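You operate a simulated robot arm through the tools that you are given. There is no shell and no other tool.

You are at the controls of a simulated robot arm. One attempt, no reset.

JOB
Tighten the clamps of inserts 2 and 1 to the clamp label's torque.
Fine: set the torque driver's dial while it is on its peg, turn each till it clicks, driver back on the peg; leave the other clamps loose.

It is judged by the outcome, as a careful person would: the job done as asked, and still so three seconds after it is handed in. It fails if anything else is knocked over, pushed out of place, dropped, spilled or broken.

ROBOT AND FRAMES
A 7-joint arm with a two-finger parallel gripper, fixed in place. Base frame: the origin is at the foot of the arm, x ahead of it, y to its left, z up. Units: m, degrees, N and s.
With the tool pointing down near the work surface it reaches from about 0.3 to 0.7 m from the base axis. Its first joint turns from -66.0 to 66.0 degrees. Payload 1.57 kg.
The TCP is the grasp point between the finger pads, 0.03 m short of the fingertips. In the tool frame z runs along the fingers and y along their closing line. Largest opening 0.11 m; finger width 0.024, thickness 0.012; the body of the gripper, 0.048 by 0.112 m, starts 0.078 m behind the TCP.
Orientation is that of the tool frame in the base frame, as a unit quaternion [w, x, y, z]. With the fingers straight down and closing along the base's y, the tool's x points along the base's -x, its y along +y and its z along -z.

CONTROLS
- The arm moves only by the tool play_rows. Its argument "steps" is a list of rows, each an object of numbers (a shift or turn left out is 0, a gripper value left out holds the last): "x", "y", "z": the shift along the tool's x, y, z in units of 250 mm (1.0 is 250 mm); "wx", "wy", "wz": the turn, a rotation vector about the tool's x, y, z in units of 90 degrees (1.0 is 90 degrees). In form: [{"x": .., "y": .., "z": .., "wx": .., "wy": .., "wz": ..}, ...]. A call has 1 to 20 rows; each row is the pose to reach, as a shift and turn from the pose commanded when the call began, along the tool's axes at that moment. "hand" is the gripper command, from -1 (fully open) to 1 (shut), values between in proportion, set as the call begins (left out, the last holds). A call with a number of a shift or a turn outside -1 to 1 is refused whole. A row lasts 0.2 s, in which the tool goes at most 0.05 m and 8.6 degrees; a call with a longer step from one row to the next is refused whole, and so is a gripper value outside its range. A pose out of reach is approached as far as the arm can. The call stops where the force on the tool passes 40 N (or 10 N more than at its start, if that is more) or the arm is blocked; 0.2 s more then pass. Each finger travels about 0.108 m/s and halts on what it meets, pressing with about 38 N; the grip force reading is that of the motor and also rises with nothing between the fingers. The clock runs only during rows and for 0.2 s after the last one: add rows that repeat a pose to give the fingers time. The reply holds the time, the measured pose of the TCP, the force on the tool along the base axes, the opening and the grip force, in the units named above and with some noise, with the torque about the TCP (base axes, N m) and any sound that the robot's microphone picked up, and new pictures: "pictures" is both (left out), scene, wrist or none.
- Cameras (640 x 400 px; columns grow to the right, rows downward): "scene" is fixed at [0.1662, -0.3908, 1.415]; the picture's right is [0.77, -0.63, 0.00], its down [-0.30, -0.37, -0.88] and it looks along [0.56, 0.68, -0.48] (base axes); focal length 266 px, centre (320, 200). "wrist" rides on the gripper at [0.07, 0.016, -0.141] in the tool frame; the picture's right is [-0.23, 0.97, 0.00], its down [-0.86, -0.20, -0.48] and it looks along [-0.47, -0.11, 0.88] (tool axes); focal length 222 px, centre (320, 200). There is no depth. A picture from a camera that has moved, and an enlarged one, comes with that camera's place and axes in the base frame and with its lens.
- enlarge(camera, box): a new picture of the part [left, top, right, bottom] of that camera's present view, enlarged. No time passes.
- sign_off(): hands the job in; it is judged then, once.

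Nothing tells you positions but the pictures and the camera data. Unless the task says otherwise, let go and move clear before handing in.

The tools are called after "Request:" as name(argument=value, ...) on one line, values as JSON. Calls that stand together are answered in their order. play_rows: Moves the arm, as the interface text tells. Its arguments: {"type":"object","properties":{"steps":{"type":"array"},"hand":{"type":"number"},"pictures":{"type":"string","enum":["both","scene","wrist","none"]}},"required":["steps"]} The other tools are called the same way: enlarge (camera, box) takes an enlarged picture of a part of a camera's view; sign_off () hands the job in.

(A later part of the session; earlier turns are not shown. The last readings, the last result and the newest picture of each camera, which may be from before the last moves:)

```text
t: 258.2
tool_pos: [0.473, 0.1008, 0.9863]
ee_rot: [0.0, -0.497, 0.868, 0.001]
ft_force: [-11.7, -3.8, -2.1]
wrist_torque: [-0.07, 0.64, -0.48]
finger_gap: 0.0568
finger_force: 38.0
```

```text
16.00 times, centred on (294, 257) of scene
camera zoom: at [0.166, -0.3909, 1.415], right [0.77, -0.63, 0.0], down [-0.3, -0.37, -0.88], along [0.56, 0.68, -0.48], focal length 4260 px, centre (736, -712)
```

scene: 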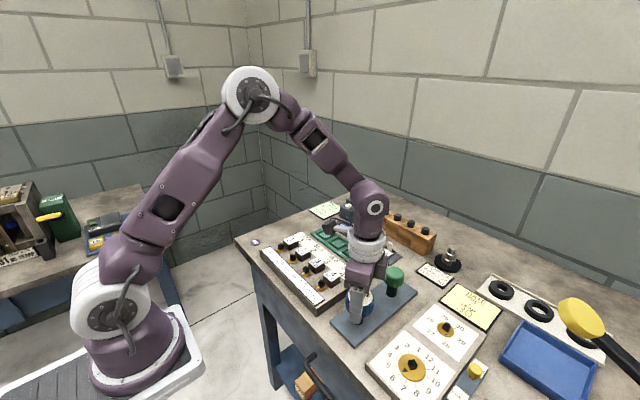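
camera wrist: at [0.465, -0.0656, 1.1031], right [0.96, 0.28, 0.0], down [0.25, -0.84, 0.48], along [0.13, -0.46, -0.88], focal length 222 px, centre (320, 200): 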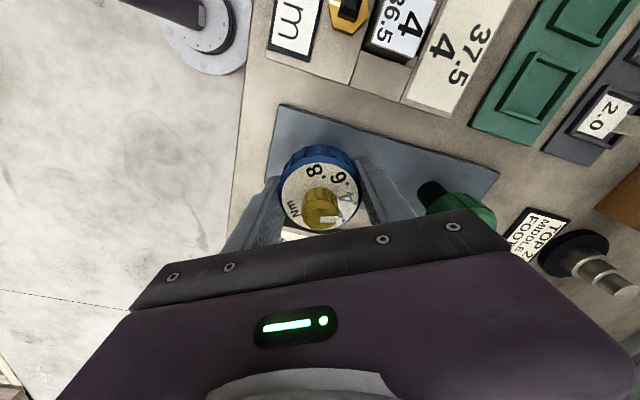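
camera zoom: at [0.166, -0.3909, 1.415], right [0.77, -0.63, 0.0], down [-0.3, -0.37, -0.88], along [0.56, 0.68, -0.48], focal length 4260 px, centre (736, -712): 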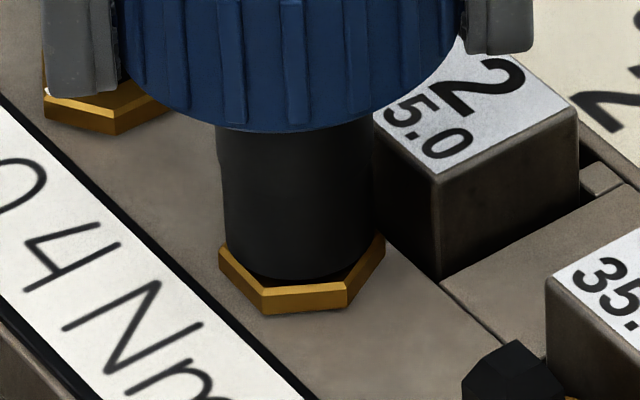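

Clamp 2 resists even this torque: it has crept up well past 0.4 Nm during my long turning, so it must be backed off and redone. I'll re-grip with more counter-clockwise travel and keep loosening it.

Request:
play_rows(steps=[{"z": 0}, {"z": 0}, {"wz": 0.09}, {"wz": 0.18}, {"wz": 0.27}, {"wz": 0.36}, {"wz": 0.45}, {"wz": 0.54}, {"wz": 0.63}, {"wz": 0.72}, {"wz": 0.81}, {"wz": 0.9}, {"wz": 0.95}, {"wz": 0.95}], hand=-0.45, pictures="none")

Request:
play_rows(steps=[{"wz": 0.09}, {"wz": 0.18}, {"wz": 0.27}, {"wz": 0.36}, {"wz": 0.45}, {"wz": 0.54}, {"wz": 0.63}, {"wz": 0.72}, {"wz": 0.81}, {"wz": 0.9}, {"wz": 0.95}, {"wz": 0.95}], pictures="none")

Request:
play_rows(steps=[{"z": 0}, {"z": 0}, {"z": 0}], hand=1, pictures="none")

Request:
play_rows(steps=[{"wz": -0.06}, {"wz": -0.12}, {"wz": -0.18}, {"wz": -0.24}, {"wz": -0.3}, {"wz": -0.36}, {"wz": -0.42}, {"wz": -0.48}, {"wz": -0.54}, {"wz": -0.6}, {"wz": -0.66}, {"wz": -0.72}, {"wz": -0.78}, {"wz": -0.84}, {"wz": -0.9}, {"wz": -0.96}], pictures="none")

Request:
enlarge(camera="scene", box=[286, 252, 302, 262])

```text
t: 261.2
tool_pos: [0.4713, 0.1008, 0.9869]
ee_rot: [0.0, 0.226, 0.974, -0.001]
ft_force: [-0.1, -0.1, 0.1]
wrist_torque: [-0.02, 0.0, 0.0]
finger_gap: 0.0795
finger_force: 0.0
```

```text
t: 263.8
tool_pos: [0.4723, 0.1029, 0.9856]
ee_rot: [0.0, 0.827, 0.562, 0.0]
ft_force: [0.5, -1.0, 0.5]
wrist_torque: [-0.01, -0.03, 0.0]
finger_gap: 0.0798
finger_force: 0.1
```

```text
t: 264.6
tool_pos: [0.4715, 0.1029, 0.9867]
ee_rot: [0.0, 0.826, 0.563, 0.0]
ft_force: [0.1, 0.5, -0.5]
wrist_torque: [0.04, 0.02, -0.01]
finger_gap: 0.057
finger_force: 37.7
```

```text
t: 268.0
tool_pos: [0.4709, 0.1018, 0.9866]
ee_rot: [0.0, 0.217, 0.976, 0.001]
ft_force: [-12.7, -7.7, 8.1]
wrist_torque: [-0.25, 0.81, -0.44]
finger_gap: 0.0566
finger_force: 38.1
```

```text
16.00 times, centred on (294, 257) of scene
camera zoom: at [0.1658, -0.3911, 1.415], right [0.77, -0.63, 0.0], down [-0.3, -0.37, -0.88], along [0.56, 0.68, -0.48], focal length 4260 px, centre (736, -712)
```

zoom: 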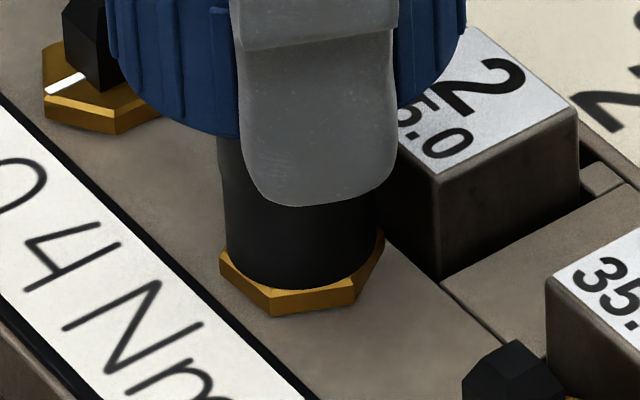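

It's backing off slowly (about 85° now). I'll continue.

Request:
play_rows(steps=[{"wz": -0.06}, {"wz": -0.12}, {"wz": -0.18}, {"wz": -0.24}, {"wz": -0.3}, {"wz": -0.36}, {"wz": -0.42}, {"wz": -0.48}, {"wz": -0.54}, {"wz": -0.6}, {"wz": -0.66}, {"wz": -0.72}, {"wz": -0.78}, {"wz": -0.84}, {"wz": -0.9}, {"wz": -0.96}], pictures="none")

Request:
enlarge(camera="scene", box=[286, 252, 302, 262])

```text
t: 271.4
tool_pos: [0.4713, 0.1016, 0.9863]
ee_rot: [-0.001, -0.511, 0.86, 0.0]
ft_force: [-12.3, -9.6, 8.4]
wrist_torque: [-0.44, 0.78, -0.06]
finger_gap: 0.0571
finger_force: 38.0
```

```text
16.00 times, centred on (294, 257) of scene
camera zoom: at [0.1658, -0.3911, 1.415], right [0.77, -0.63, 0.0], down [-0.3, -0.37, -0.88], along [0.56, 0.68, -0.48], focal length 4260 px, centre (736, -712)
```

zoom: 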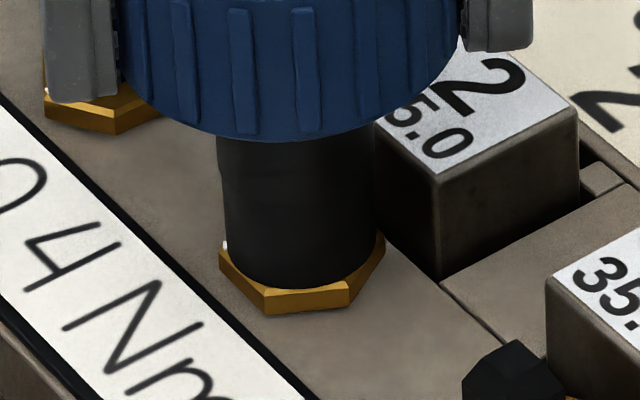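

Clamp 2 has come loose again too. The resisting torque clearly grows with angle, so long slipping over-tightens slowly; the right way is to stop promptly once the clutch starts to slip. I'll lift off and check both marks.

Request:
play_rows(steps=[{"z": 0}, {"z": 0}, {"z": 0}, {"z": -0.02}, {"z": -0.05}, {"z": -0.09}, {"z": -0.13}, {"z": -0.18}, {"z": -0.24}, {"z": -0.3}, {"z": -0.36}, {"z": -0.36}], pictures="none")

Request:
enlarge(camera="wrist", box=[306, 122, 338, 142])

Request:
enlarge(camera="scene", box=[262, 230, 312, 270])

```text
t: 274.0
tool_pos: [0.4729, 0.1009, 1.0753]
ee_rot: [0.0, -0.51, 0.86, 0.0]
ft_force: [-0.6, 0.0, -1.6]
wrist_torque: [-0.01, -0.03, -0.01]
finger_gap: 0.0569
finger_force: 37.7
```

```text
16.00 times, centred on (322, 132) of wrist
camera zoom: at [0.4248, 0.0487, 1.2182], right [-0.74, 0.67, 0.0], down [0.59, 0.65, 0.48], along [0.32, 0.36, -0.88], focal length 3554 px, centre (288, 1288)
```

zoom: 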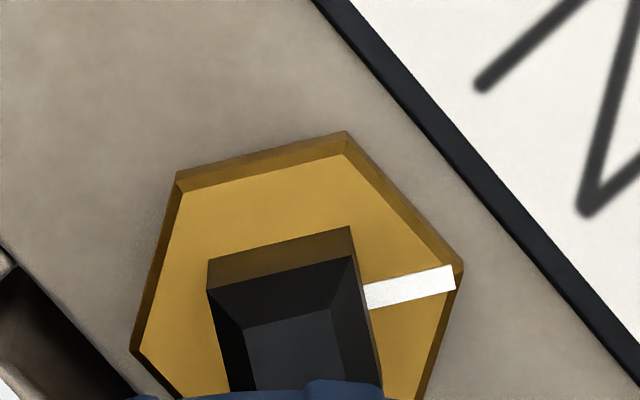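

```text
10.00 times, centred on (287, 250) of scene
camera zoom: at [0.1662, -0.3908, 1.415], right [0.77, -0.63, 0.0], down [-0.3, -0.37, -0.88], along [0.56, 0.68, -0.48], focal length 2663 px, centre (650, -300)
```

zoom: 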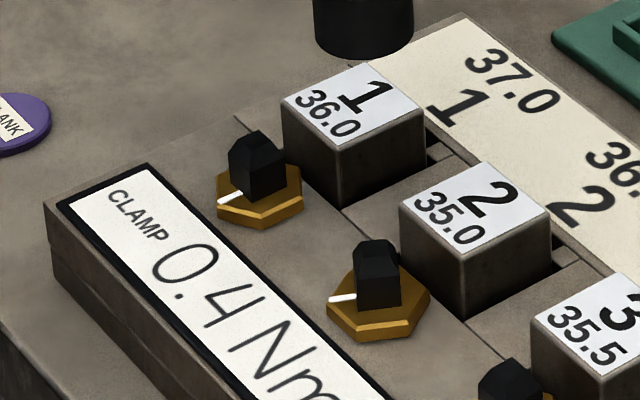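

Clamp 2 is loose (mark at about 30°) and clamp 1 at 0°. Back to the peg: I'll rotate the hand to +1.6° so the socket squares up, and carry it there.

Request:
play_rows(steps=[{"wz": 0.09}, {"wz": 0.18}, {"wz": 0.27}, {"wz": 0.36}, {"wz": 0.45}, {"wz": 0.54}, {"wz": 0.63}, {"wz": 0.663}, {"wz": 0.663}], pictures="none")

Request:
play_rows(steps=[{"x": -0.005, "y": -0.1}, {"x": -0.01, "y": -0.25}, {"x": -0.016, "y": -0.4}, {"x": -0.022, "y": -0.55}, {"x": -0.028, "y": -0.7}, {"x": -0.033, "y": -0.85}, {"x": -0.036, "y": -0.9457, "z": 0.05}, {"x": -0.036, "y": -0.9457, "z": 0.1016}, {"x": -0.036, "y": -0.9457, "z": 0.1016}, {"x": -0.036, "y": -0.9457, "z": 0.1016}], pictures="none")

Request:
enlarge(camera="wrist", box=[306, 122, 338, 142])

```text
t: 276.0
tool_pos: [0.4727, 0.1018, 1.0759]
ee_rot: [0.0, -0.013, 1.0, 0.0]
ft_force: [-0.1, 0.6, -2.1]
wrist_torque: [0.02, 0.02, -0.03]
finger_gap: 0.0567
finger_force: 38.1
```

```text
t: 278.2
tool_pos: [0.4881, -0.1354, 1.0515]
ee_rot: [0.001, -0.014, 1.0, 0.0]
ft_force: [0.8, -1.0, -2.3]
wrist_torque: [0.02, 0.0, -0.03]
finger_gap: 0.0571
finger_force: 38.0
```

```text
16.00 times, centred on (322, 132) of wrist
camera zoom: at [0.418, -0.1205, 1.194], right [0.2, 0.98, 0.0], down [0.86, -0.18, 0.48], along [0.47, -0.1, -0.88], focal length 3554 px, centre (288, 1288)
```

zoom: 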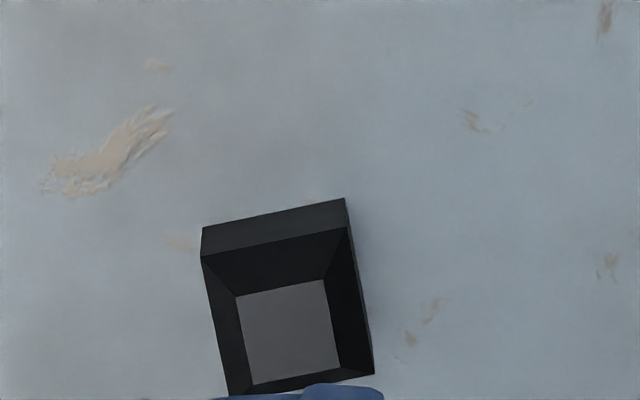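

Request:
play_rows(steps=[{"x": 0.008}, {"x": 0.008, "z": 0.06}, {"x": 0.008, "z": 0.12}, {"x": 0.008, "z": 0.18}, {"x": 0.008, "z": 0.24}, {"x": 0.008, "z": 0.265}, {"x": 0.008, "z": 0.28}, {"x": 0.008, "z": 0.295}, {"x": 0.008, "z": 0.31}, {"x": 0.008, "z": 0.325}, {"x": 0.008, "z": 0.34}, {"x": 0.008, "z": 0.35}, {"x": 0.008, "z": 0.35}], pictures="none")

Request:
enlarge(camera="scene", box=[325, 250, 405, 335])

```text
t: 281.0
tool_pos: [0.486, -0.1349, 0.9633]
ee_rot: [0.0, -0.014, 1.0, 0.0]
ft_force: [-4.7, -7.8, 0.8]
wrist_torque: [-0.47, 0.23, -0.06]
finger_gap: 0.0569
finger_force: 37.4
```

```text
4.71 times, centred on (365, 292) of scene
camera zoom: at [0.1661, -0.391, 1.415], right [0.77, -0.63, 0.0], down [-0.3, -0.37, -0.88], along [0.56, 0.68, -0.48], focal length 1253 px, centre (108, -235)
```

zoom: 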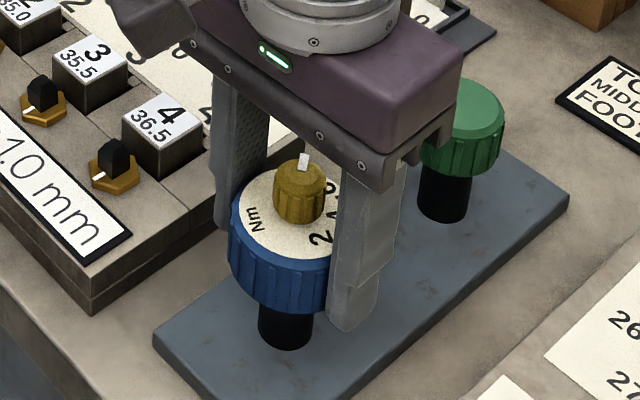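

Seated on the peg again. I'll settle it, release, and rise to the knob to bring the dial back to .4.

Request:
play_rows(steps=[{"x": 0.002, "y": -0.003, "z": 0.004}, {"x": 0.002, "y": -0.003, "z": 0.008}, {"x": 0.002, "y": -0.003, "z": 0.008}], pictures="none")

Request:
play_rows(steps=[{"z": 0}, {"z": 0}, {"z": -0.06}, {"z": -0.12}, {"z": -0.18}, {"z": -0.24}, {"z": -0.28}, {"z": -0.28}], hand=-0.45, pictures="none")

Request:
enlarge(camera="wrist", box=[284, 110, 356, 182])

Request:
enlarge(camera="scene", box=[344, 280, 376, 306])

```text
t: 281.8
tool_pos: [0.4855, -0.1351, 0.9614]
ee_rot: [0.001, -0.013, 1.0, 0.001]
ft_force: [-5.9, 1.0, 20.3]
wrist_torque: [0.06, 0.19, 0.01]
finger_gap: 0.0567
finger_force: 38.1
```

```text
t: 283.6
tool_pos: [0.4858, -0.135, 1.0304]
ee_rot: [0.001, -0.014, 1.0, 0.0]
ft_force: [-0.3, 0.0, 0.2]
wrist_torque: [0.0, 0.0, -0.01]
finger_gap: 0.0797
finger_force: 0.1
```

```text
5.56 times, centred on (320, 146) of wrist
camera zoom: at [0.4157, -0.12, 1.1743], right [0.2, 0.98, 0.0], down [0.86, -0.18, 0.48], along [0.47, -0.1, -0.88], focal length 1234 px, centre (320, 500)
```

zoom: 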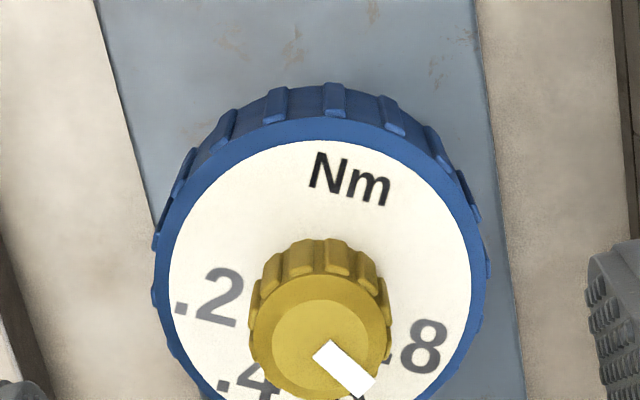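

```text
15.38 times, centred on (360, 293) of scene
camera zoom: at [0.1662, -0.3908, 1.415], right [0.77, -0.63, 0.0], down [-0.3, -0.37, -0.88], along [0.56, 0.68, -0.48], focal length 4097 px, centre (-295, -1231)
```

zoom: 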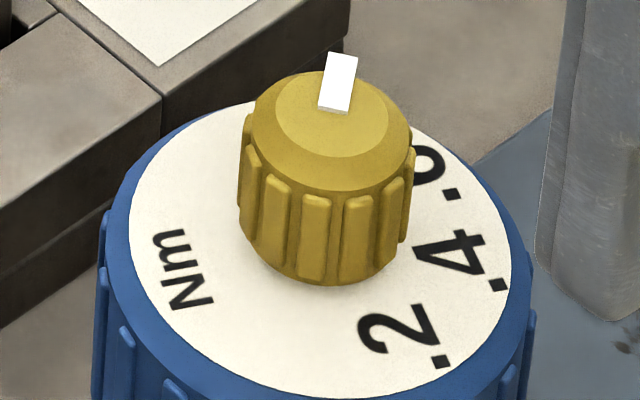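

The dial is at about .77; I'll turn the knob about 83° clockwise back towards .4.

Request:
play_rows(steps=[{"x": -0.005, "z": 0.03}, {"x": -0.005, "z": 0.06}, {"x": -0.005, "z": 0.09}, {"x": -0.005, "z": 0.099}, {"x": -0.005, "z": 0.099}], hand=0.1, pictures="none")

Request:
play_rows(steps=[{"z": 0}, {"z": 0}, {"z": 0}], hand=1, pictures="none")

Request:
play_rows(steps=[{"wz": 0.08}, {"wz": 0.16}, {"wz": 0.24}, {"wz": 0.32}, {"wz": 0.4}, {"wz": 0.48}, {"wz": 0.56}, {"wz": 0.64}, {"wz": 0.72}, {"wz": 0.8}, {"wz": 0.88}, {"wz": 0.93}, {"wz": 0.93}], pictures="none")

Request:
play_rows(steps=[{"z": 0}, {"z": 0}, {"z": -0.05}, {"z": -0.1}, {"z": -0.1}], hand=-0.45, pictures="none")

Request:
enlarge(camera="scene", box=[335, 265, 395, 325])

Request:
enlarge(camera="wrist", box=[284, 110, 356, 182])

```text
t: 284.8
tool_pos: [0.4871, -0.1366, 1.0061]
ee_rot: [0.0, -0.013, 1.0, 0.0]
ft_force: [0.3, -0.5, 0.1]
wrist_torque: [0.0, 0.03, 0.01]
finger_gap: 0.0495
finger_force: 0.1
```

```text
t: 285.6
tool_pos: [0.4865, -0.1348, 1.0067]
ee_rot: [0.0, -0.014, 1.0, 0.0]
ft_force: [0.2, 1.3, 0.7]
wrist_torque: [0.11, 0.0, -0.01]
finger_gap: 0.0194
finger_force: 33.6
```

```text
t: 288.4
tool_pos: [0.486, -0.1356, 1.0053]
ee_rot: [0.0, 0.658, 0.753, 0.0]
ft_force: [-5.0, -6.5, -2.0]
wrist_torque: [-0.71, 0.46, 0.05]
finger_gap: 0.0195
finger_force: 33.4
```

```text
t: 289.6
tool_pos: [0.4879, -0.1341, 1.0311]
ee_rot: [0.001, 0.657, 0.754, -0.001]
ft_force: [-0.4, -0.1, -1.2]
wrist_torque: [-0.02, -0.01, 0.02]
finger_gap: 0.0795
finger_force: 0.0
```

```text
6.67 times, centred on (365, 295) of scene
camera zoom: at [0.1662, -0.3908, 1.415], right [0.77, -0.63, 0.0], down [-0.3, -0.37, -0.88], along [0.56, 0.68, -0.48], focal length 1775 px, centre (20, -433)
```

zoom: 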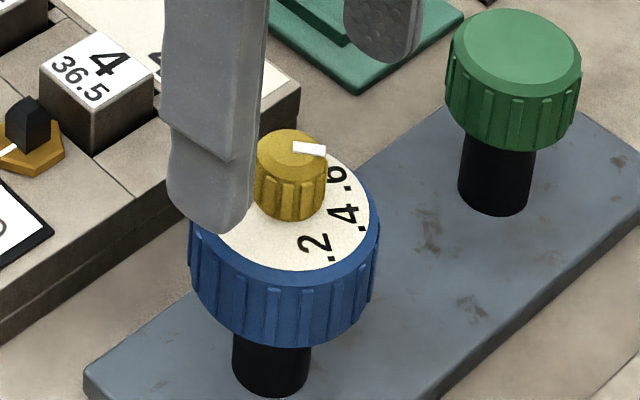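

```text
5.56 times, centred on (320, 146) of wrist
camera zoom: at [0.493, -0.063, 1.1747], right [1.0, -0.09, 0.0], down [-0.08, -0.87, 0.48], along [-0.04, -0.48, -0.88], focal length 1234 px, centre (320, 500)
```

zoom: 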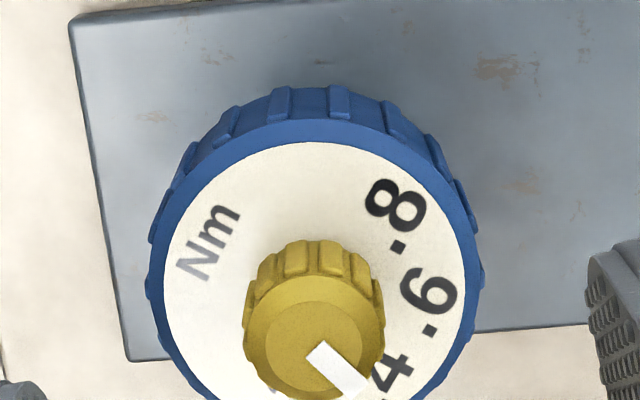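

Request:
enlarge(camera="scene", box=[352, 282, 376, 306])

Request:
enlarge(camera="wrist", box=[304, 135, 352, 185])

```text
16.00 times, centred on (364, 294) of scene
camera zoom: at [0.1662, -0.3908, 1.415], right [0.77, -0.63, 0.0], down [-0.3, -0.37, -0.88], along [0.56, 0.68, -0.48], focal length 4260 px, centre (-384, -1304)
```

zoom: 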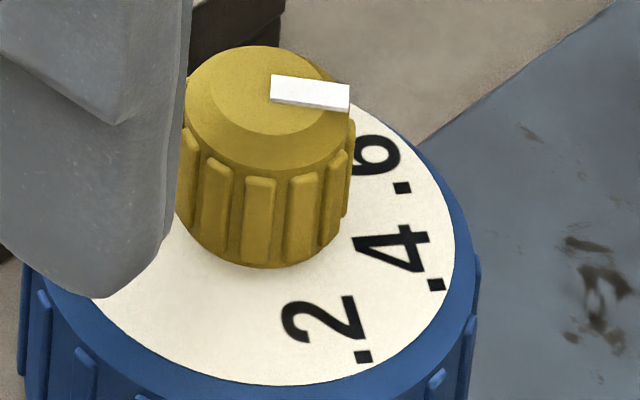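

```text
8.00 times, centred on (328, 160) of wrist
camera zoom: at [0.493, -0.063, 1.1747], right [1.0, -0.09, 0.0], down [-0.08, -0.87, 0.48], along [-0.04, -0.48, -0.88], focal length 1777 px, centre (256, 520)
```

zoom: 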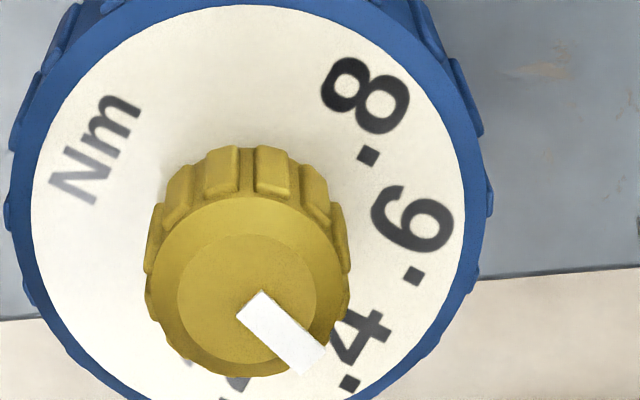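

Pointer looks slightly past .4 (≈.42) but the viewing angle is poor. I'll turn the whole handle on the peg so the scale faces the cameras as originally, for a precise reading.

Request:
play_rows(steps=[{"wz": -0.09}, {"wz": -0.18}, {"wz": -0.27}, {"wz": -0.36}, {"wz": -0.45}, {"wz": -0.54}, {"wz": -0.63}, {"wz": -0.72}, {"wz": -0.81}, {"wz": -0.82}, {"wz": -0.82}], pictures="none")

Request:
play_rows(steps=[{"wz": -0.09}, {"wz": -0.18}, {"wz": -0.27}, {"wz": -0.36}, {"wz": -0.45}, {"wz": -0.54}, {"wz": -0.63}, {"wz": -0.72}, {"wz": -0.81}, {"wz": -0.82}, {"wz": -0.82, "z": 0.07}, {"wz": -0.82, "z": 0.14}, {"wz": -0.82, "z": 0.21}, {"wz": -0.82, "z": 0.27}, {"wz": -0.82, "z": 0.283}, {"wz": -0.82, "z": 0.283}], pictures="none")

Request:
play_rows(steps=[{"z": 0}, {"z": 0}, {"z": 0}], hand=1, pictures="none")

Request:
play_rows(steps=[{"wz": 0.09}, {"wz": 0.18}, {"wz": 0.27}, {"wz": 0.36}, {"wz": 0.45}, {"wz": 0.54}, {"wz": 0.63}, {"wz": 0.72}, {"wz": 0.81}, {"wz": 0.84}, {"wz": 0.84}], pictures="none")

Request:
play_rows(steps=[{"wz": 0.09}, {"wz": 0.18}, {"wz": 0.27}, {"wz": 0.36}, {"wz": 0.45}, {"wz": 0.54}, {"wz": 0.63}, {"wz": 0.72}, {"wz": 0.81}, {"wz": 0.84}, {"wz": 0.84}], pictures="none")

Request:
play_rows(steps=[{"z": 0}, {"z": 0}, {"z": -0.06}, {"z": -0.12}, {"z": -0.18}, {"z": -0.24}, {"z": -0.3}, {"z": -0.34}, {"z": -0.34, "wz": -0.09}, {"z": -0.34, "wz": -0.18}, {"z": -0.34, "wz": -0.27}, {"z": -0.34, "wz": -0.36}, {"z": -0.34, "wz": -0.45}, {"z": -0.34, "wz": -0.54}, {"z": -0.34, "wz": -0.63}, {"z": -0.34, "wz": -0.72}, {"z": -0.34, "wz": -0.81}, {"z": -0.34, "wz": -0.87}, {"z": -0.34, "wz": -0.87}], hand=-0.45, pictures="wrist")

```text
t: 292.0
tool_pos: [0.4863, -0.1352, 1.0321]
ee_rot: [0.0, 0.071, 0.997, 0.0]
ft_force: [0.6, -0.2, 0.7]
wrist_torque: [0.01, 0.0, -0.01]
finger_gap: 0.0796
finger_force: 0.1
```

```text
t: 295.4
tool_pos: [0.4853, -0.1347, 0.9606]
ee_rot: [0.001, -0.541, 0.841, -0.001]
ft_force: [-0.9, 0.5, 0.4]
wrist_torque: [0.0, 0.03, 0.01]
finger_gap: 0.0799
finger_force: 0.0
```

```text
t: 296.2
tool_pos: [0.4863, -0.1345, 0.9594]
ee_rot: [0.001, -0.541, 0.841, 0.001]
ft_force: [-2.6, 0.1, -0.6]
wrist_torque: [0.03, 0.11, 0.04]
finger_gap: 0.0571
finger_force: 38.3
```

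```text
t: 298.6
tool_pos: [0.4857, -0.1346, 0.9602]
ee_rot: [-0.001, 0.089, 0.996, 0.0]
ft_force: [-17.2, -1.0, -10.2]
wrist_torque: [-0.1, 0.88, 0.25]
finger_gap: 0.0571
finger_force: 38.3
```

```text
t: 301.0
tool_pos: [0.486, -0.1358, 0.9606]
ee_rot: [0.001, 0.68, 0.733, 0.001]
ft_force: [-18.7, -9.7, 4.5]
wrist_torque: [-0.84, 1.13, 0.29]
finger_gap: 0.057
finger_force: 38.0
```

```text
t: 305.0
tool_pos: [0.4856, -0.136, 1.0466]
ee_rot: [0.001, 0.063, 0.998, 0.0]
ft_force: [-0.3, -0.4, 0.7]
wrist_torque: [0.04, 0.01, 0.02]
finger_gap: 0.0795
finger_force: 0.0
camera wrist: at [0.4192, -0.1095, 1.1886], right [0.35, 0.94, 0.0], down [0.82, -0.31, 0.48], along [0.45, -0.17, -0.88], focal length 222 px, centre (320, 200)
```

wrist: 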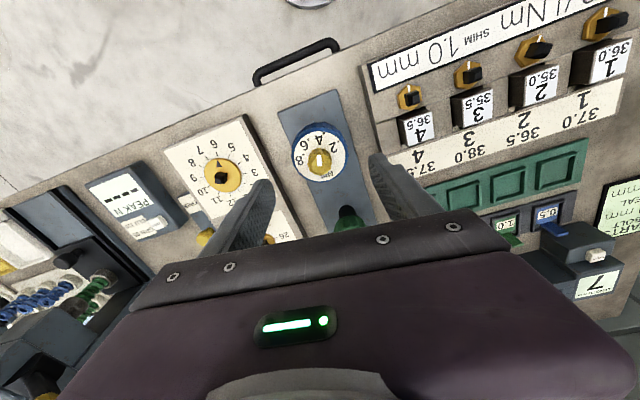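

Request:
enlarge(camera="wrist", box=[288, 118, 352, 190])

Request:
enlarge(camera="scene", box=[344, 278, 380, 308])

```text
5.56 times, centred on (320, 154) of wrist
camera zoom: at [0.4192, -0.1095, 1.1886], right [0.35, 0.94, 0.0], down [0.82, -0.31, 0.48], along [0.45, -0.17, -0.88], focal length 1234 px, centre (320, 456)
```

zoom: 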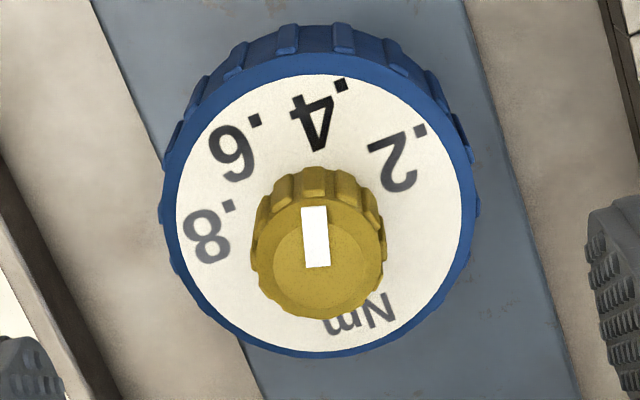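

```text
13.33 times, centred on (362, 293) of scene
camera zoom: at [0.1662, -0.3908, 1.415], right [0.77, -0.63, 0.0], down [-0.3, -0.37, -0.88], along [0.56, 0.68, -0.48], focal length 3550 px, centre (-240, -1040)
```

zoom: 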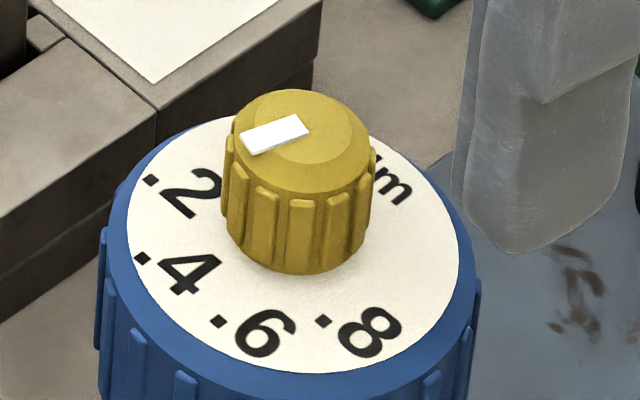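

Read in the good orientation, the marks are about 48° apart and the pointer sits ~6° past .4 (≈.427). I'll nudge the knob clockwise about 8.5° (including the socket's play on the peg).

Request:
play_rows(steps=[{"x": -0.005, "z": 0.05}, {"x": -0.005, "z": 0.1}, {"x": -0.005, "z": 0.15}, {"x": -0.005, "z": 0.164}, {"x": -0.005, "z": 0.164}], hand=0.1, pictures="none")

Request:
play_rows(steps=[{"z": 0}, {"z": 0}, {"z": 0}], hand=1, pictures="none")

Request:
play_rows(steps=[{"wz": 0.05}, {"wz": 0.094}, {"wz": 0.094}], pictures="none")

Request:
play_rows(steps=[{"z": 0}, {"z": 0}, {"z": -0.06}, {"z": -0.12}, {"z": -0.164}, {"z": -0.164}], hand=-0.45, pictures="none")

Request:
enlarge(camera="wrist", box=[288, 118, 352, 190])

Request:
enlarge(camera="scene", box=[344, 278, 380, 308])

```text
t: 306.2
tool_pos: [0.4884, -0.1351, 1.0043]
ee_rot: [0.0, 0.065, 0.998, 0.0]
ft_force: [-0.1, 0.0, 0.1]
wrist_torque: [0.0, 0.0, 0.04]
finger_gap: 0.0496
finger_force: 0.1
```

```text
t: 307.0
tool_pos: [0.4893, -0.1362, 1.0054]
ee_rot: [0.0, 0.064, 0.998, 0.0]
ft_force: [-0.1, 0.1, 0.1]
wrist_torque: [-0.04, 0.0, 0.03]
finger_gap: 0.02
finger_force: 33.6
```

```text
t: 307.8
tool_pos: [0.4883, -0.1364, 1.0047]
ee_rot: [0.001, 0.138, 0.99, 0.0]
ft_force: [-0.6, -1.7, 18.9]
wrist_torque: [0.02, 0.2, 0.0]
finger_gap: 0.0199
finger_force: 33.0
```

```text
t: 309.2
tool_pos: [0.4888, -0.1353, 1.0464]
ee_rot: [-0.001, 0.138, 0.99, 0.0]
ft_force: [0.1, 0.8, 0.2]
wrist_torque: [0.01, 0.01, 0.03]
finger_gap: 0.0799
finger_force: 0.0
```

```text
5.56 times, centred on (320, 154) of wrist
camera zoom: at [0.4256, -0.0995, 1.1891], right [0.48, 0.87, 0.0], down [0.77, -0.43, 0.48], along [0.42, -0.23, -0.88], focal length 1234 px, centre (320, 456)
```

zoom: 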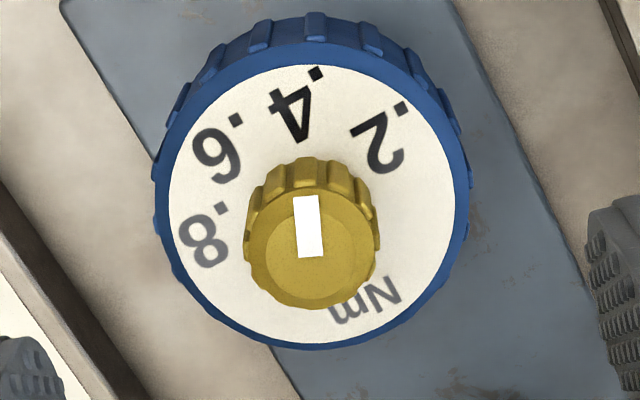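

```text
13.33 times, centred on (362, 293) of scene
camera zoom: at [0.1662, -0.3908, 1.415], right [0.77, -0.63, 0.0], down [-0.3, -0.37, -0.88], along [0.56, 0.68, -0.48], focal length 3550 px, centre (-240, -1040)
```

zoom: 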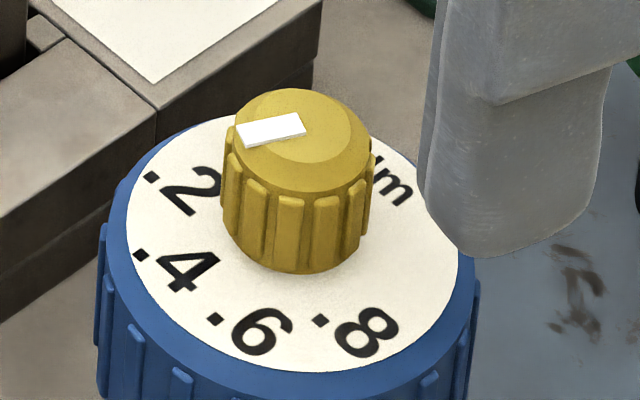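

Now about .41. One more small clockwise nudge of ~2.7°.

Request:
play_rows(steps=[{"z": 0.05}, {"z": 0.1}, {"z": 0.15}, {"z": 0.164}, {"z": 0.164}], hand=0.1, pictures="none")

Request:
play_rows(steps=[{"z": 0}, {"z": 0}, {"z": 0}], hand=1, pictures="none")

Request:
play_rows(steps=[{"wz": 0.034}, {"wz": 0.034}], pictures="none")

Request:
play_rows(steps=[{"z": 0}, {"z": 0}, {"z": -0.06}, {"z": -0.12}, {"z": -0.164}, {"z": -0.164}], hand=-0.45, pictures="none")

Request:
enlarge(camera="wrist", box=[288, 118, 352, 190])

Request:
enlarge(camera="scene", box=[344, 278, 380, 308])

```text
t: 310.4
tool_pos: [0.4891, -0.1345, 1.0048]
ee_rot: [0.0, 0.137, 0.991, 0.0]
ft_force: [0.2, -0.7, -0.1]
wrist_torque: [0.0, 0.01, 0.01]
finger_gap: 0.0492
finger_force: 0.0
```

```text
t: 311.2
tool_pos: [0.4882, -0.1343, 1.0045]
ee_rot: [-0.001, 0.137, 0.991, 0.0]
ft_force: [-0.7, -1.2, 0.2]
wrist_torque: [-0.09, 0.02, -0.01]
finger_gap: 0.02
finger_force: 34.0
```

```text
t: 311.8
tool_pos: [0.4877, -0.1332, 1.0049]
ee_rot: [0.001, 0.166, 0.986, 0.0]
ft_force: [-1.0, -4.7, -0.9]
wrist_torque: [-0.47, 0.06, 0.03]
finger_gap: 0.02
finger_force: 33.8
```

```text
t: 313.2
tool_pos: [0.4869, -0.1352, 1.0443]
ee_rot: [0.0, 0.165, 0.986, 0.0]
ft_force: [-0.4, -0.3, -0.7]
wrist_torque: [-0.03, -0.01, -0.01]
finger_gap: 0.0799
finger_force: 0.0
```

```text
5.56 times, centred on (320, 154) of wrist
camera zoom: at [0.4272, -0.0965, 1.1876], right [0.53, 0.85, 0.0], down [0.74, -0.47, 0.48], along [0.41, -0.25, -0.88], focal length 1234 px, centre (320, 456)
```

zoom: 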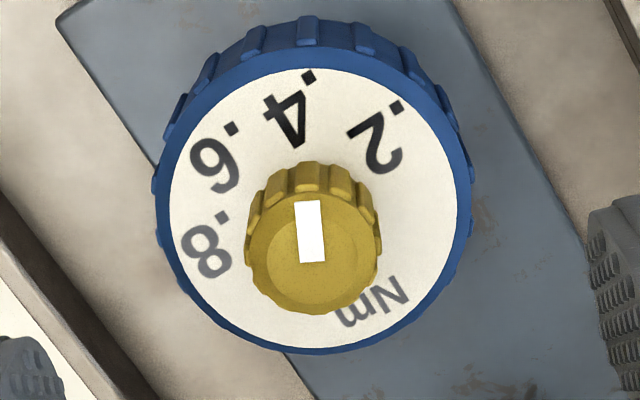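

```text
13.33 times, centred on (362, 293) of scene
camera zoom: at [0.1662, -0.3908, 1.415], right [0.77, -0.63, 0.0], down [-0.3, -0.37, -0.88], along [0.56, 0.68, -0.48], focal length 3550 px, centre (-240, -1040)
```

zoom: 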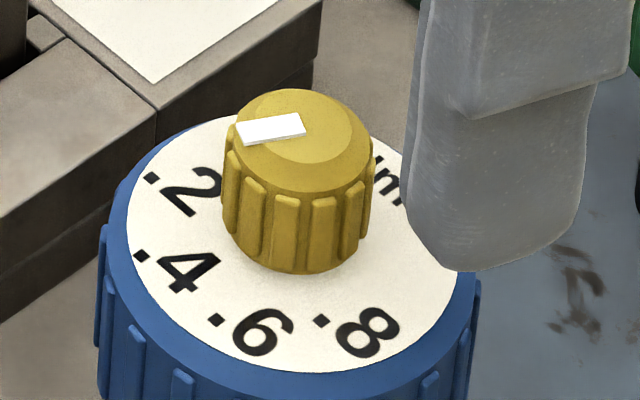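

The dial now reads .394–.40. I'll grip the handle at about +60° yaw, lift, and take it to clamp 2.

Request:
play_rows(steps=[{"wz": -0.09}, {"wz": -0.18}, {"wz": -0.27}, {"wz": -0.36}, {"wz": -0.45}, {"wz": -0.54}, {"wz": -0.63}, {"wz": -0.72}, {"wz": -0.81}, {"wz": -0.878}, {"wz": -0.878, "z": 0.08}, {"wz": -0.878, "z": 0.16}, {"wz": -0.878, "z": 0.24}, {"wz": -0.878, "z": 0.31}, {"wz": -0.878, "z": 0.335}, {"wz": -0.878, "z": 0.335}], pictures="none")

Request:
play_rows(steps=[{"z": 0}, {"z": 0}, {"z": 0}], hand=1, pictures="none")

Request:
play_rows(steps=[{"z": -0.02}, {"z": -0.05}, {"z": -0.09}, {"z": -0.14}, {"z": -0.2}, {"z": -0.26}, {"z": -0.32}, {"z": -0.36}, {"z": -0.36}], pictures="none")

Request:
enlarge(camera="wrist", box=[306, 122, 338, 142])

```text
t: 316.6
tool_pos: [0.4879, -0.1339, 0.9617]
ee_rot: [0.0, -0.501, 0.866, 0.0]
ft_force: [-0.1, -0.9, 0.4]
wrist_torque: [-0.01, -0.03, 0.03]
finger_gap: 0.0799
finger_force: 0.0
```

```text
t: 317.4
tool_pos: [0.4862, -0.1353, 0.9631]
ee_rot: [-0.001, -0.501, 0.866, 0.001]
ft_force: [-9.9, 4.3, 4.1]
wrist_torque: [0.25, 0.5, 0.06]
finger_gap: 0.0569
finger_force: 37.8
```

```text
t: 319.4
tool_pos: [0.4871, -0.1349, 1.0518]
ee_rot: [0.0, -0.501, 0.866, 0.0]
ft_force: [0.1, -0.6, -1.3]
wrist_torque: [0.0, 0.01, 0.01]
finger_gap: 0.0569
finger_force: 37.5
```

```text
16.00 times, centred on (322, 132) of wrist
camera zoom: at [0.4388, -0.1868, 1.1947], right [-0.73, 0.68, 0.0], down [0.6, 0.64, 0.48], along [0.33, 0.35, -0.88], focal length 3554 px, centre (288, 1288)
```

zoom: 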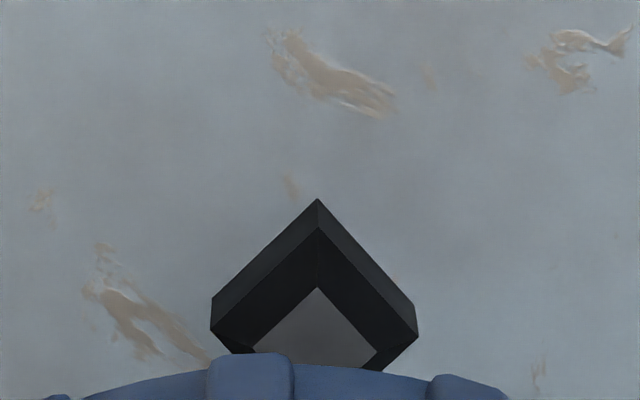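

Request:
play_rows(steps=[{"z": -0.05, "wz": 0.09}, {"z": -0.1016, "wz": 0.18}, {"z": -0.1016, "wz": 0.27}, {"z": -0.1016, "wz": 0.337}, {"z": -0.1016, "wz": 0.337}], pictures="none")

Request:
play_rows(steps=[{"x": -0.05, "y": 0.1}, {"x": -0.11, "y": 0.23}, {"x": -0.18, "y": 0.37}, {"x": -0.25, "y": 0.51}, {"x": -0.32, "y": 0.65}, {"x": -0.38, "y": 0.78}, {"x": -0.4152, "y": 0.8508}, {"x": -0.4152, "y": 0.8508}, {"x": -0.4152, "y": 0.8508}], pictures="none")

Request:
enlarge(camera="wrist", box=[306, 122, 338, 142])

```text
t: 320.6
tool_pos: [0.4875, -0.1368, 1.0774]
ee_rot: [-0.001, -0.256, 0.967, 0.001]
ft_force: [0.0, 0.1, -2.2]
wrist_torque: [-0.02, -0.03, -0.01]
finger_gap: 0.0571
finger_force: 38.2
```

```text
t: 322.6
tool_pos: [0.4716, 0.1004, 1.0769]
ee_rot: [0.0, -0.257, 0.966, -0.001]
ft_force: [-0.5, 0.2, -1.8]
wrist_torque: [-0.02, 0.03, 0.02]
finger_gap: 0.0567
finger_force: 38.2
```

```text
16.00 times, centred on (322, 132) of wrist
camera zoom: at [0.4038, 0.0808, 1.2204], right [-0.29, 0.96, 0.0], down [0.84, 0.25, 0.48], along [0.46, 0.14, -0.88], focal length 3554 px, centre (288, 1288)
```

zoom: 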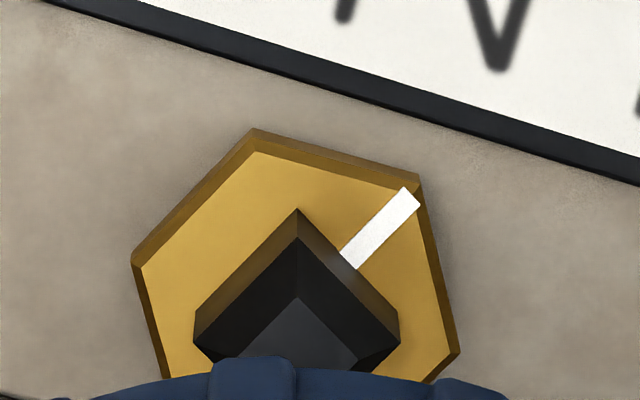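

Clamp 2's post lines up with the driver axis within half a millimetre. Lowering to full seat.

Request:
play_rows(steps=[{"z": 0.06}, {"z": 0.12}, {"z": 0.18}, {"z": 0.24}, {"z": 0.265}, {"z": 0.28}, {"z": 0.295}, {"z": 0.31}, {"z": 0.325}, {"z": 0.34}, {"z": 0.35}, {"z": 0.356}, {"z": 0.36}, {"z": 0.36}], pictures="none")

Request:
enlarge(camera="scene", box=[286, 252, 302, 262])

```text
t: 325.6
tool_pos: [0.4719, 0.1003, 0.9881]
ee_rot: [0.0, -0.257, 0.966, 0.0]
ft_force: [1.4, 1.9, 1.0]
wrist_torque: [0.12, -0.11, 0.0]
finger_gap: 0.0568
finger_force: 38.0
```

```text
16.00 times, centred on (294, 257) of scene
camera zoom: at [0.1662, -0.3908, 1.415], right [0.77, -0.63, 0.0], down [-0.3, -0.37, -0.88], along [0.56, 0.68, -0.48], focal length 4260 px, centre (736, -712)
```

zoom: 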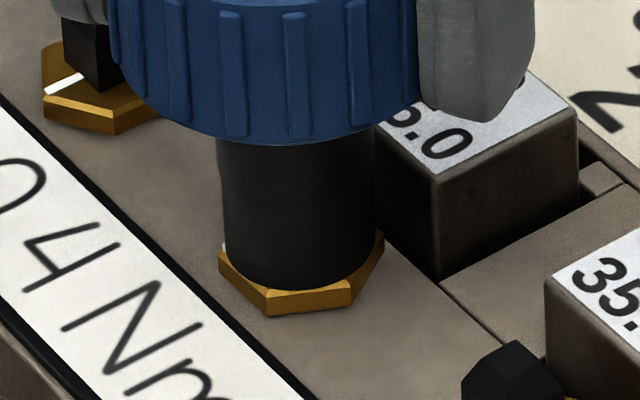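

Perfect seating with no side load. Now I'll tighten clamp 2 clockwise with brisk short turns, watching for torque and sound, and stop as soon as it slips.

Request:
play_rows(steps=[{"wz": 0.08}, {"wz": 0.16}, {"wz": 0.24}, {"wz": 0.32}], pictures="none")

Request:
enlarge(camera="scene", box=[286, 252, 302, 262])

Request:
play_rows(steps=[{"wz": 0.09}], pictures="none")

Request:
enlarge(camera="scene", box=[286, 252, 302, 262])

```text
t: 326.6
tool_pos: [0.4736, 0.1009, 0.9875]
ee_rot: [0.001, -0.008, 1.0, 0.0]
ft_force: [7.9, 0.7, 5.1]
wrist_torque: [-0.12, -0.53, 0.23]
finger_gap: 0.0569
finger_force: 38.3
```

```text
16.00 times, centred on (294, 257) of scene
camera zoom: at [0.1664, -0.3908, 1.415], right [0.77, -0.63, 0.0], down [-0.3, -0.37, -0.88], along [0.56, 0.68, -0.48], focal length 4260 px, centre (736, -712)
```

zoom: 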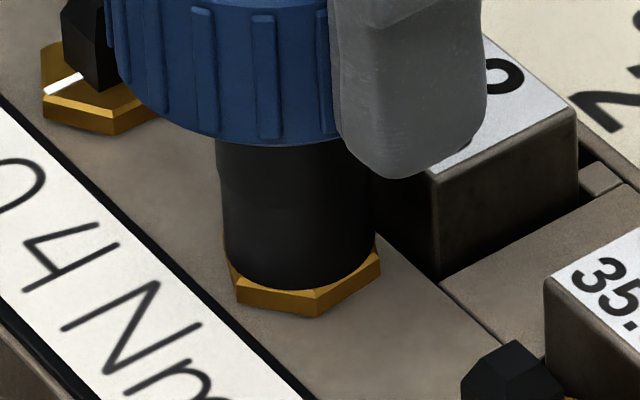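

```text
t: 327.0
tool_pos: [0.4704, 0.1001, 0.9876]
ee_rot: [0.0, 0.063, 0.998, -0.001]
ft_force: [9.8, 2.9, 7.8]
wrist_torque: [-0.07, -0.54, 0.15]
finger_gap: 0.0571
finger_force: 38.3
```

```text
16.00 times, centred on (294, 257) of scene
camera zoom: at [0.1663, -0.3908, 1.415], right [0.77, -0.63, 0.0], down [-0.3, -0.37, -0.88], along [0.56, 0.68, -0.48], focal length 4260 px, centre (736, -712)
```

zoom: 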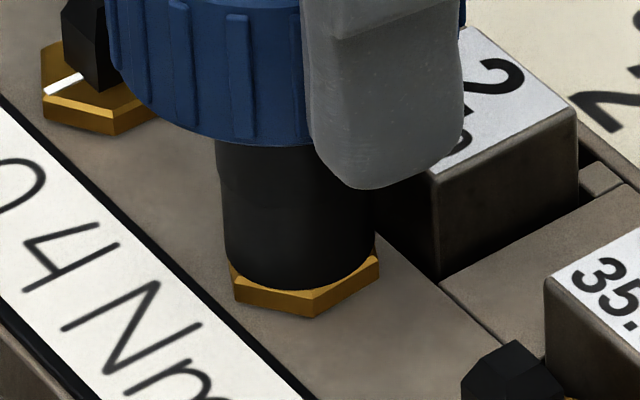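

Request:
play_rows(steps=[{"wz": 0.09}], pictures="none")

Request:
enlarge(camera="scene", box=[286, 252, 302, 262])

Request:
play_rows(steps=[{"wz": 0.09}, {"wz": 0.18}], pictures="none")

Request:
enlarge(camera="scene", box=[286, 252, 302, 262])

```text
t: 327.4
tool_pos: [0.473, 0.1003, 0.9872]
ee_rot: [0.001, 0.133, 0.991, 0.001]
ft_force: [9.4, 1.8, 13.7]
wrist_torque: [-0.07, -0.47, 0.23]
finger_gap: 0.0569
finger_force: 37.8
```

```text
16.00 times, centred on (294, 257) of scene
camera zoom: at [0.1663, -0.3908, 1.415], right [0.77, -0.63, 0.0], down [-0.3, -0.37, -0.88], along [0.56, 0.68, -0.48], focal length 4260 px, centre (736, -712)
```

zoom: 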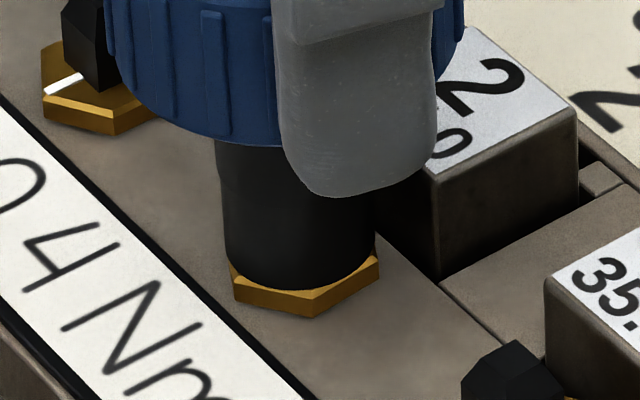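

```text
t: 328.0
tool_pos: [0.4712, 0.101, 0.9864]
ee_rot: [0.0, 0.272, 0.962, 0.0]
ft_force: [12.1, -0.6, 10.7]
wrist_torque: [-0.27, -0.63, 0.15]
finger_gap: 0.0568
finger_force: 38.0
```

```text
16.00 times, centred on (294, 257) of scene
camera zoom: at [0.1663, -0.3909, 1.415], right [0.77, -0.63, 0.0], down [-0.3, -0.37, -0.88], along [0.56, 0.68, -0.48], focal length 4260 px, centre (736, -712)
```

zoom: 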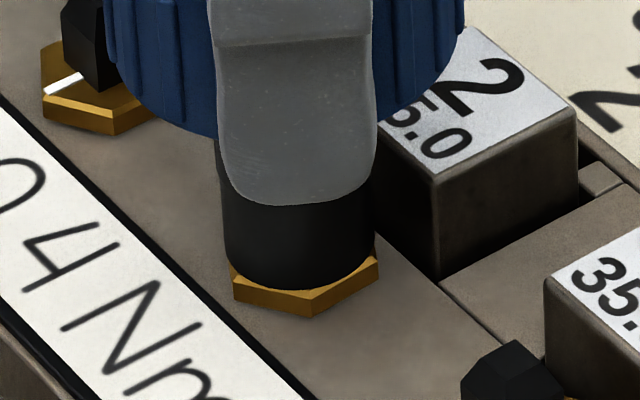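

The hex has stopped around 55° and the clutch is slipping. I'll give one firm continuous sweep to be sure it reaches the full set torque, then check the hex.

Request:
play_rows(steps=[{"wz": 0.095}, {"wz": 0.19}, {"wz": 0.285}], pictures="none")

Request:
enlarge(camera="scene", box=[286, 252, 302, 262])

```text
t: 328.8
tool_pos: [0.4713, 0.1, 0.9861]
ee_rot: [-0.001, 0.479, 0.878, -0.002]
ft_force: [8.1, -2.3, 8.1]
wrist_torque: [-0.26, -0.4, 0.21]
finger_gap: 0.0568
finger_force: 38.2
```

```text
16.00 times, centred on (294, 257) of scene
camera zoom: at [0.1663, -0.3909, 1.415], right [0.77, -0.63, 0.0], down [-0.3, -0.37, -0.88], along [0.56, 0.68, -0.48], focal length 4260 px, centre (736, -712)
```

zoom: 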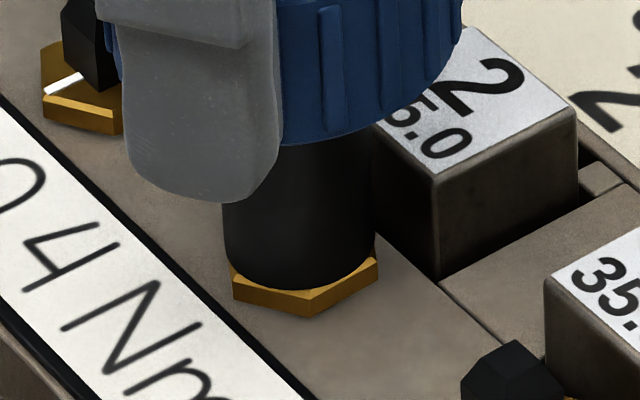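

Request:
enlarge(camera="wrist", box=[284, 135, 356, 215])

Request:
enlarge(camera="scene", box=[278, 218, 312, 246])

```text
5.00 times, centred on (320, 175) of wrist
camera zoom: at [0.4478, 0.1687, 1.1304], right [0.94, 0.34, 0.0], down [0.29, -0.83, 0.48], along [0.16, -0.45, -0.88], focal length 1111 px, centre (320, 325)
```

zoom: 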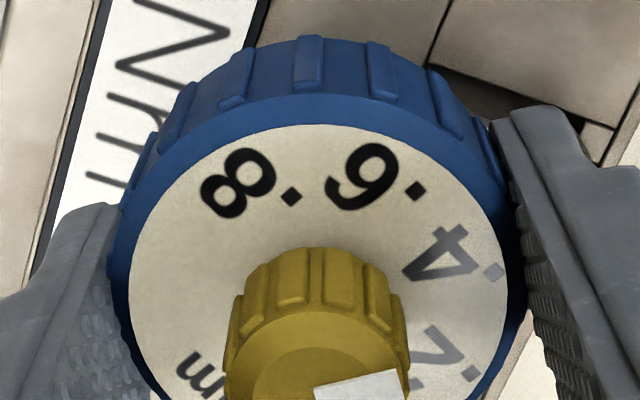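

```text
14.29 times, centred on (295, 232) of scene
camera zoom: at [0.1663, -0.3909, 1.415], right [0.77, -0.63, 0.0], down [-0.3, -0.37, -0.88], along [0.56, 0.68, -0.48], focal length 3804 px, centre (677, -257)
```

zoom: 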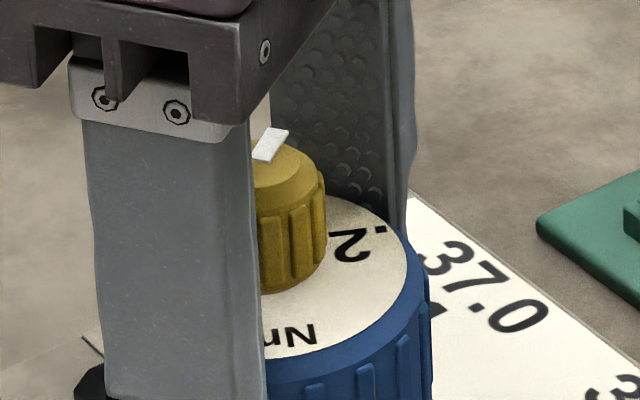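

The dial reads roughly .38–.39 in hand, and clamp 2 has settled near 57°, which is where the set torque is reached. I'll stop here for clamp 2: relax and lift off.

Request:
play_rows(steps=[{"z": 0}, {"z": 0}, {"z": 0}, {"z": -0.02}, {"z": -0.05}, {"z": -0.09}, {"z": -0.13}, {"z": -0.18}, {"z": -0.24}, {"z": -0.3}, {"z": -0.36}, {"z": -0.36}], pictures="none")

Request:
enlarge(camera="wrist", box=[306, 122, 338, 142])

Request:
enlarge(camera="wrist", box=[284, 135, 356, 215])

Request:
enlarge(camera="scene", box=[278, 196, 312, 224])

```text
t: 331.4
tool_pos: [0.4729, 0.1005, 1.0781]
ee_rot: [0.0, 0.478, 0.878, 0.0]
ft_force: [0.0, 0.0, -1.6]
wrist_torque: [0.01, 0.01, -0.03]
finger_gap: 0.0567
finger_force: 37.9
```

```text
16.00 times, centred on (322, 132) of wrist
camera zoom: at [0.4485, 0.1686, 1.2205], right [0.94, 0.34, 0.0], down [0.3, -0.83, 0.48], along [0.16, -0.45, -0.88], focal length 3554 px, centre (288, 1288)
```

zoom: 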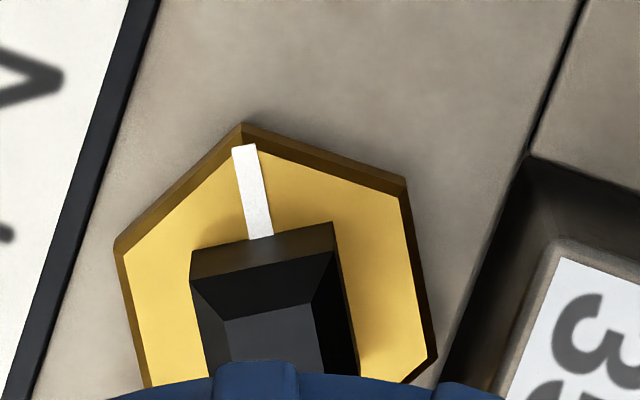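

```text
5.00 times, centred on (320, 175) of wrist
camera zoom: at [0.4485, 0.1686, 1.2205], right [0.94, 0.34, 0.0], down [0.3, -0.83, 0.48], along [0.16, -0.45, -0.88], focal length 1111 px, centre (320, 325)
```

zoom: 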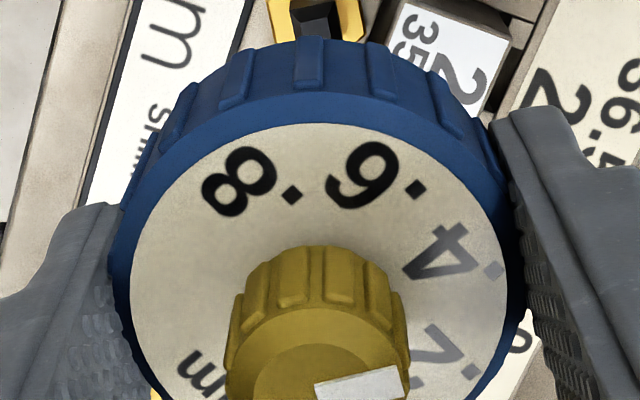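

```text
14.29 times, centred on (295, 210) of scene
camera zoom: at [0.1662, -0.3908, 1.415], right [0.77, -0.63, 0.0], down [-0.3, -0.37, -0.88], along [0.56, 0.68, -0.48], focal length 3804 px, centre (677, 57)
```

zoom: 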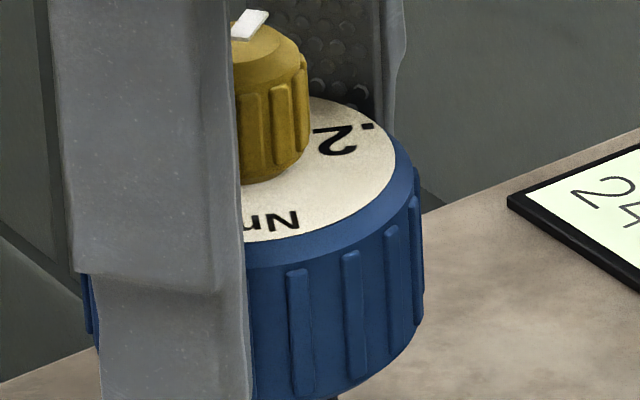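

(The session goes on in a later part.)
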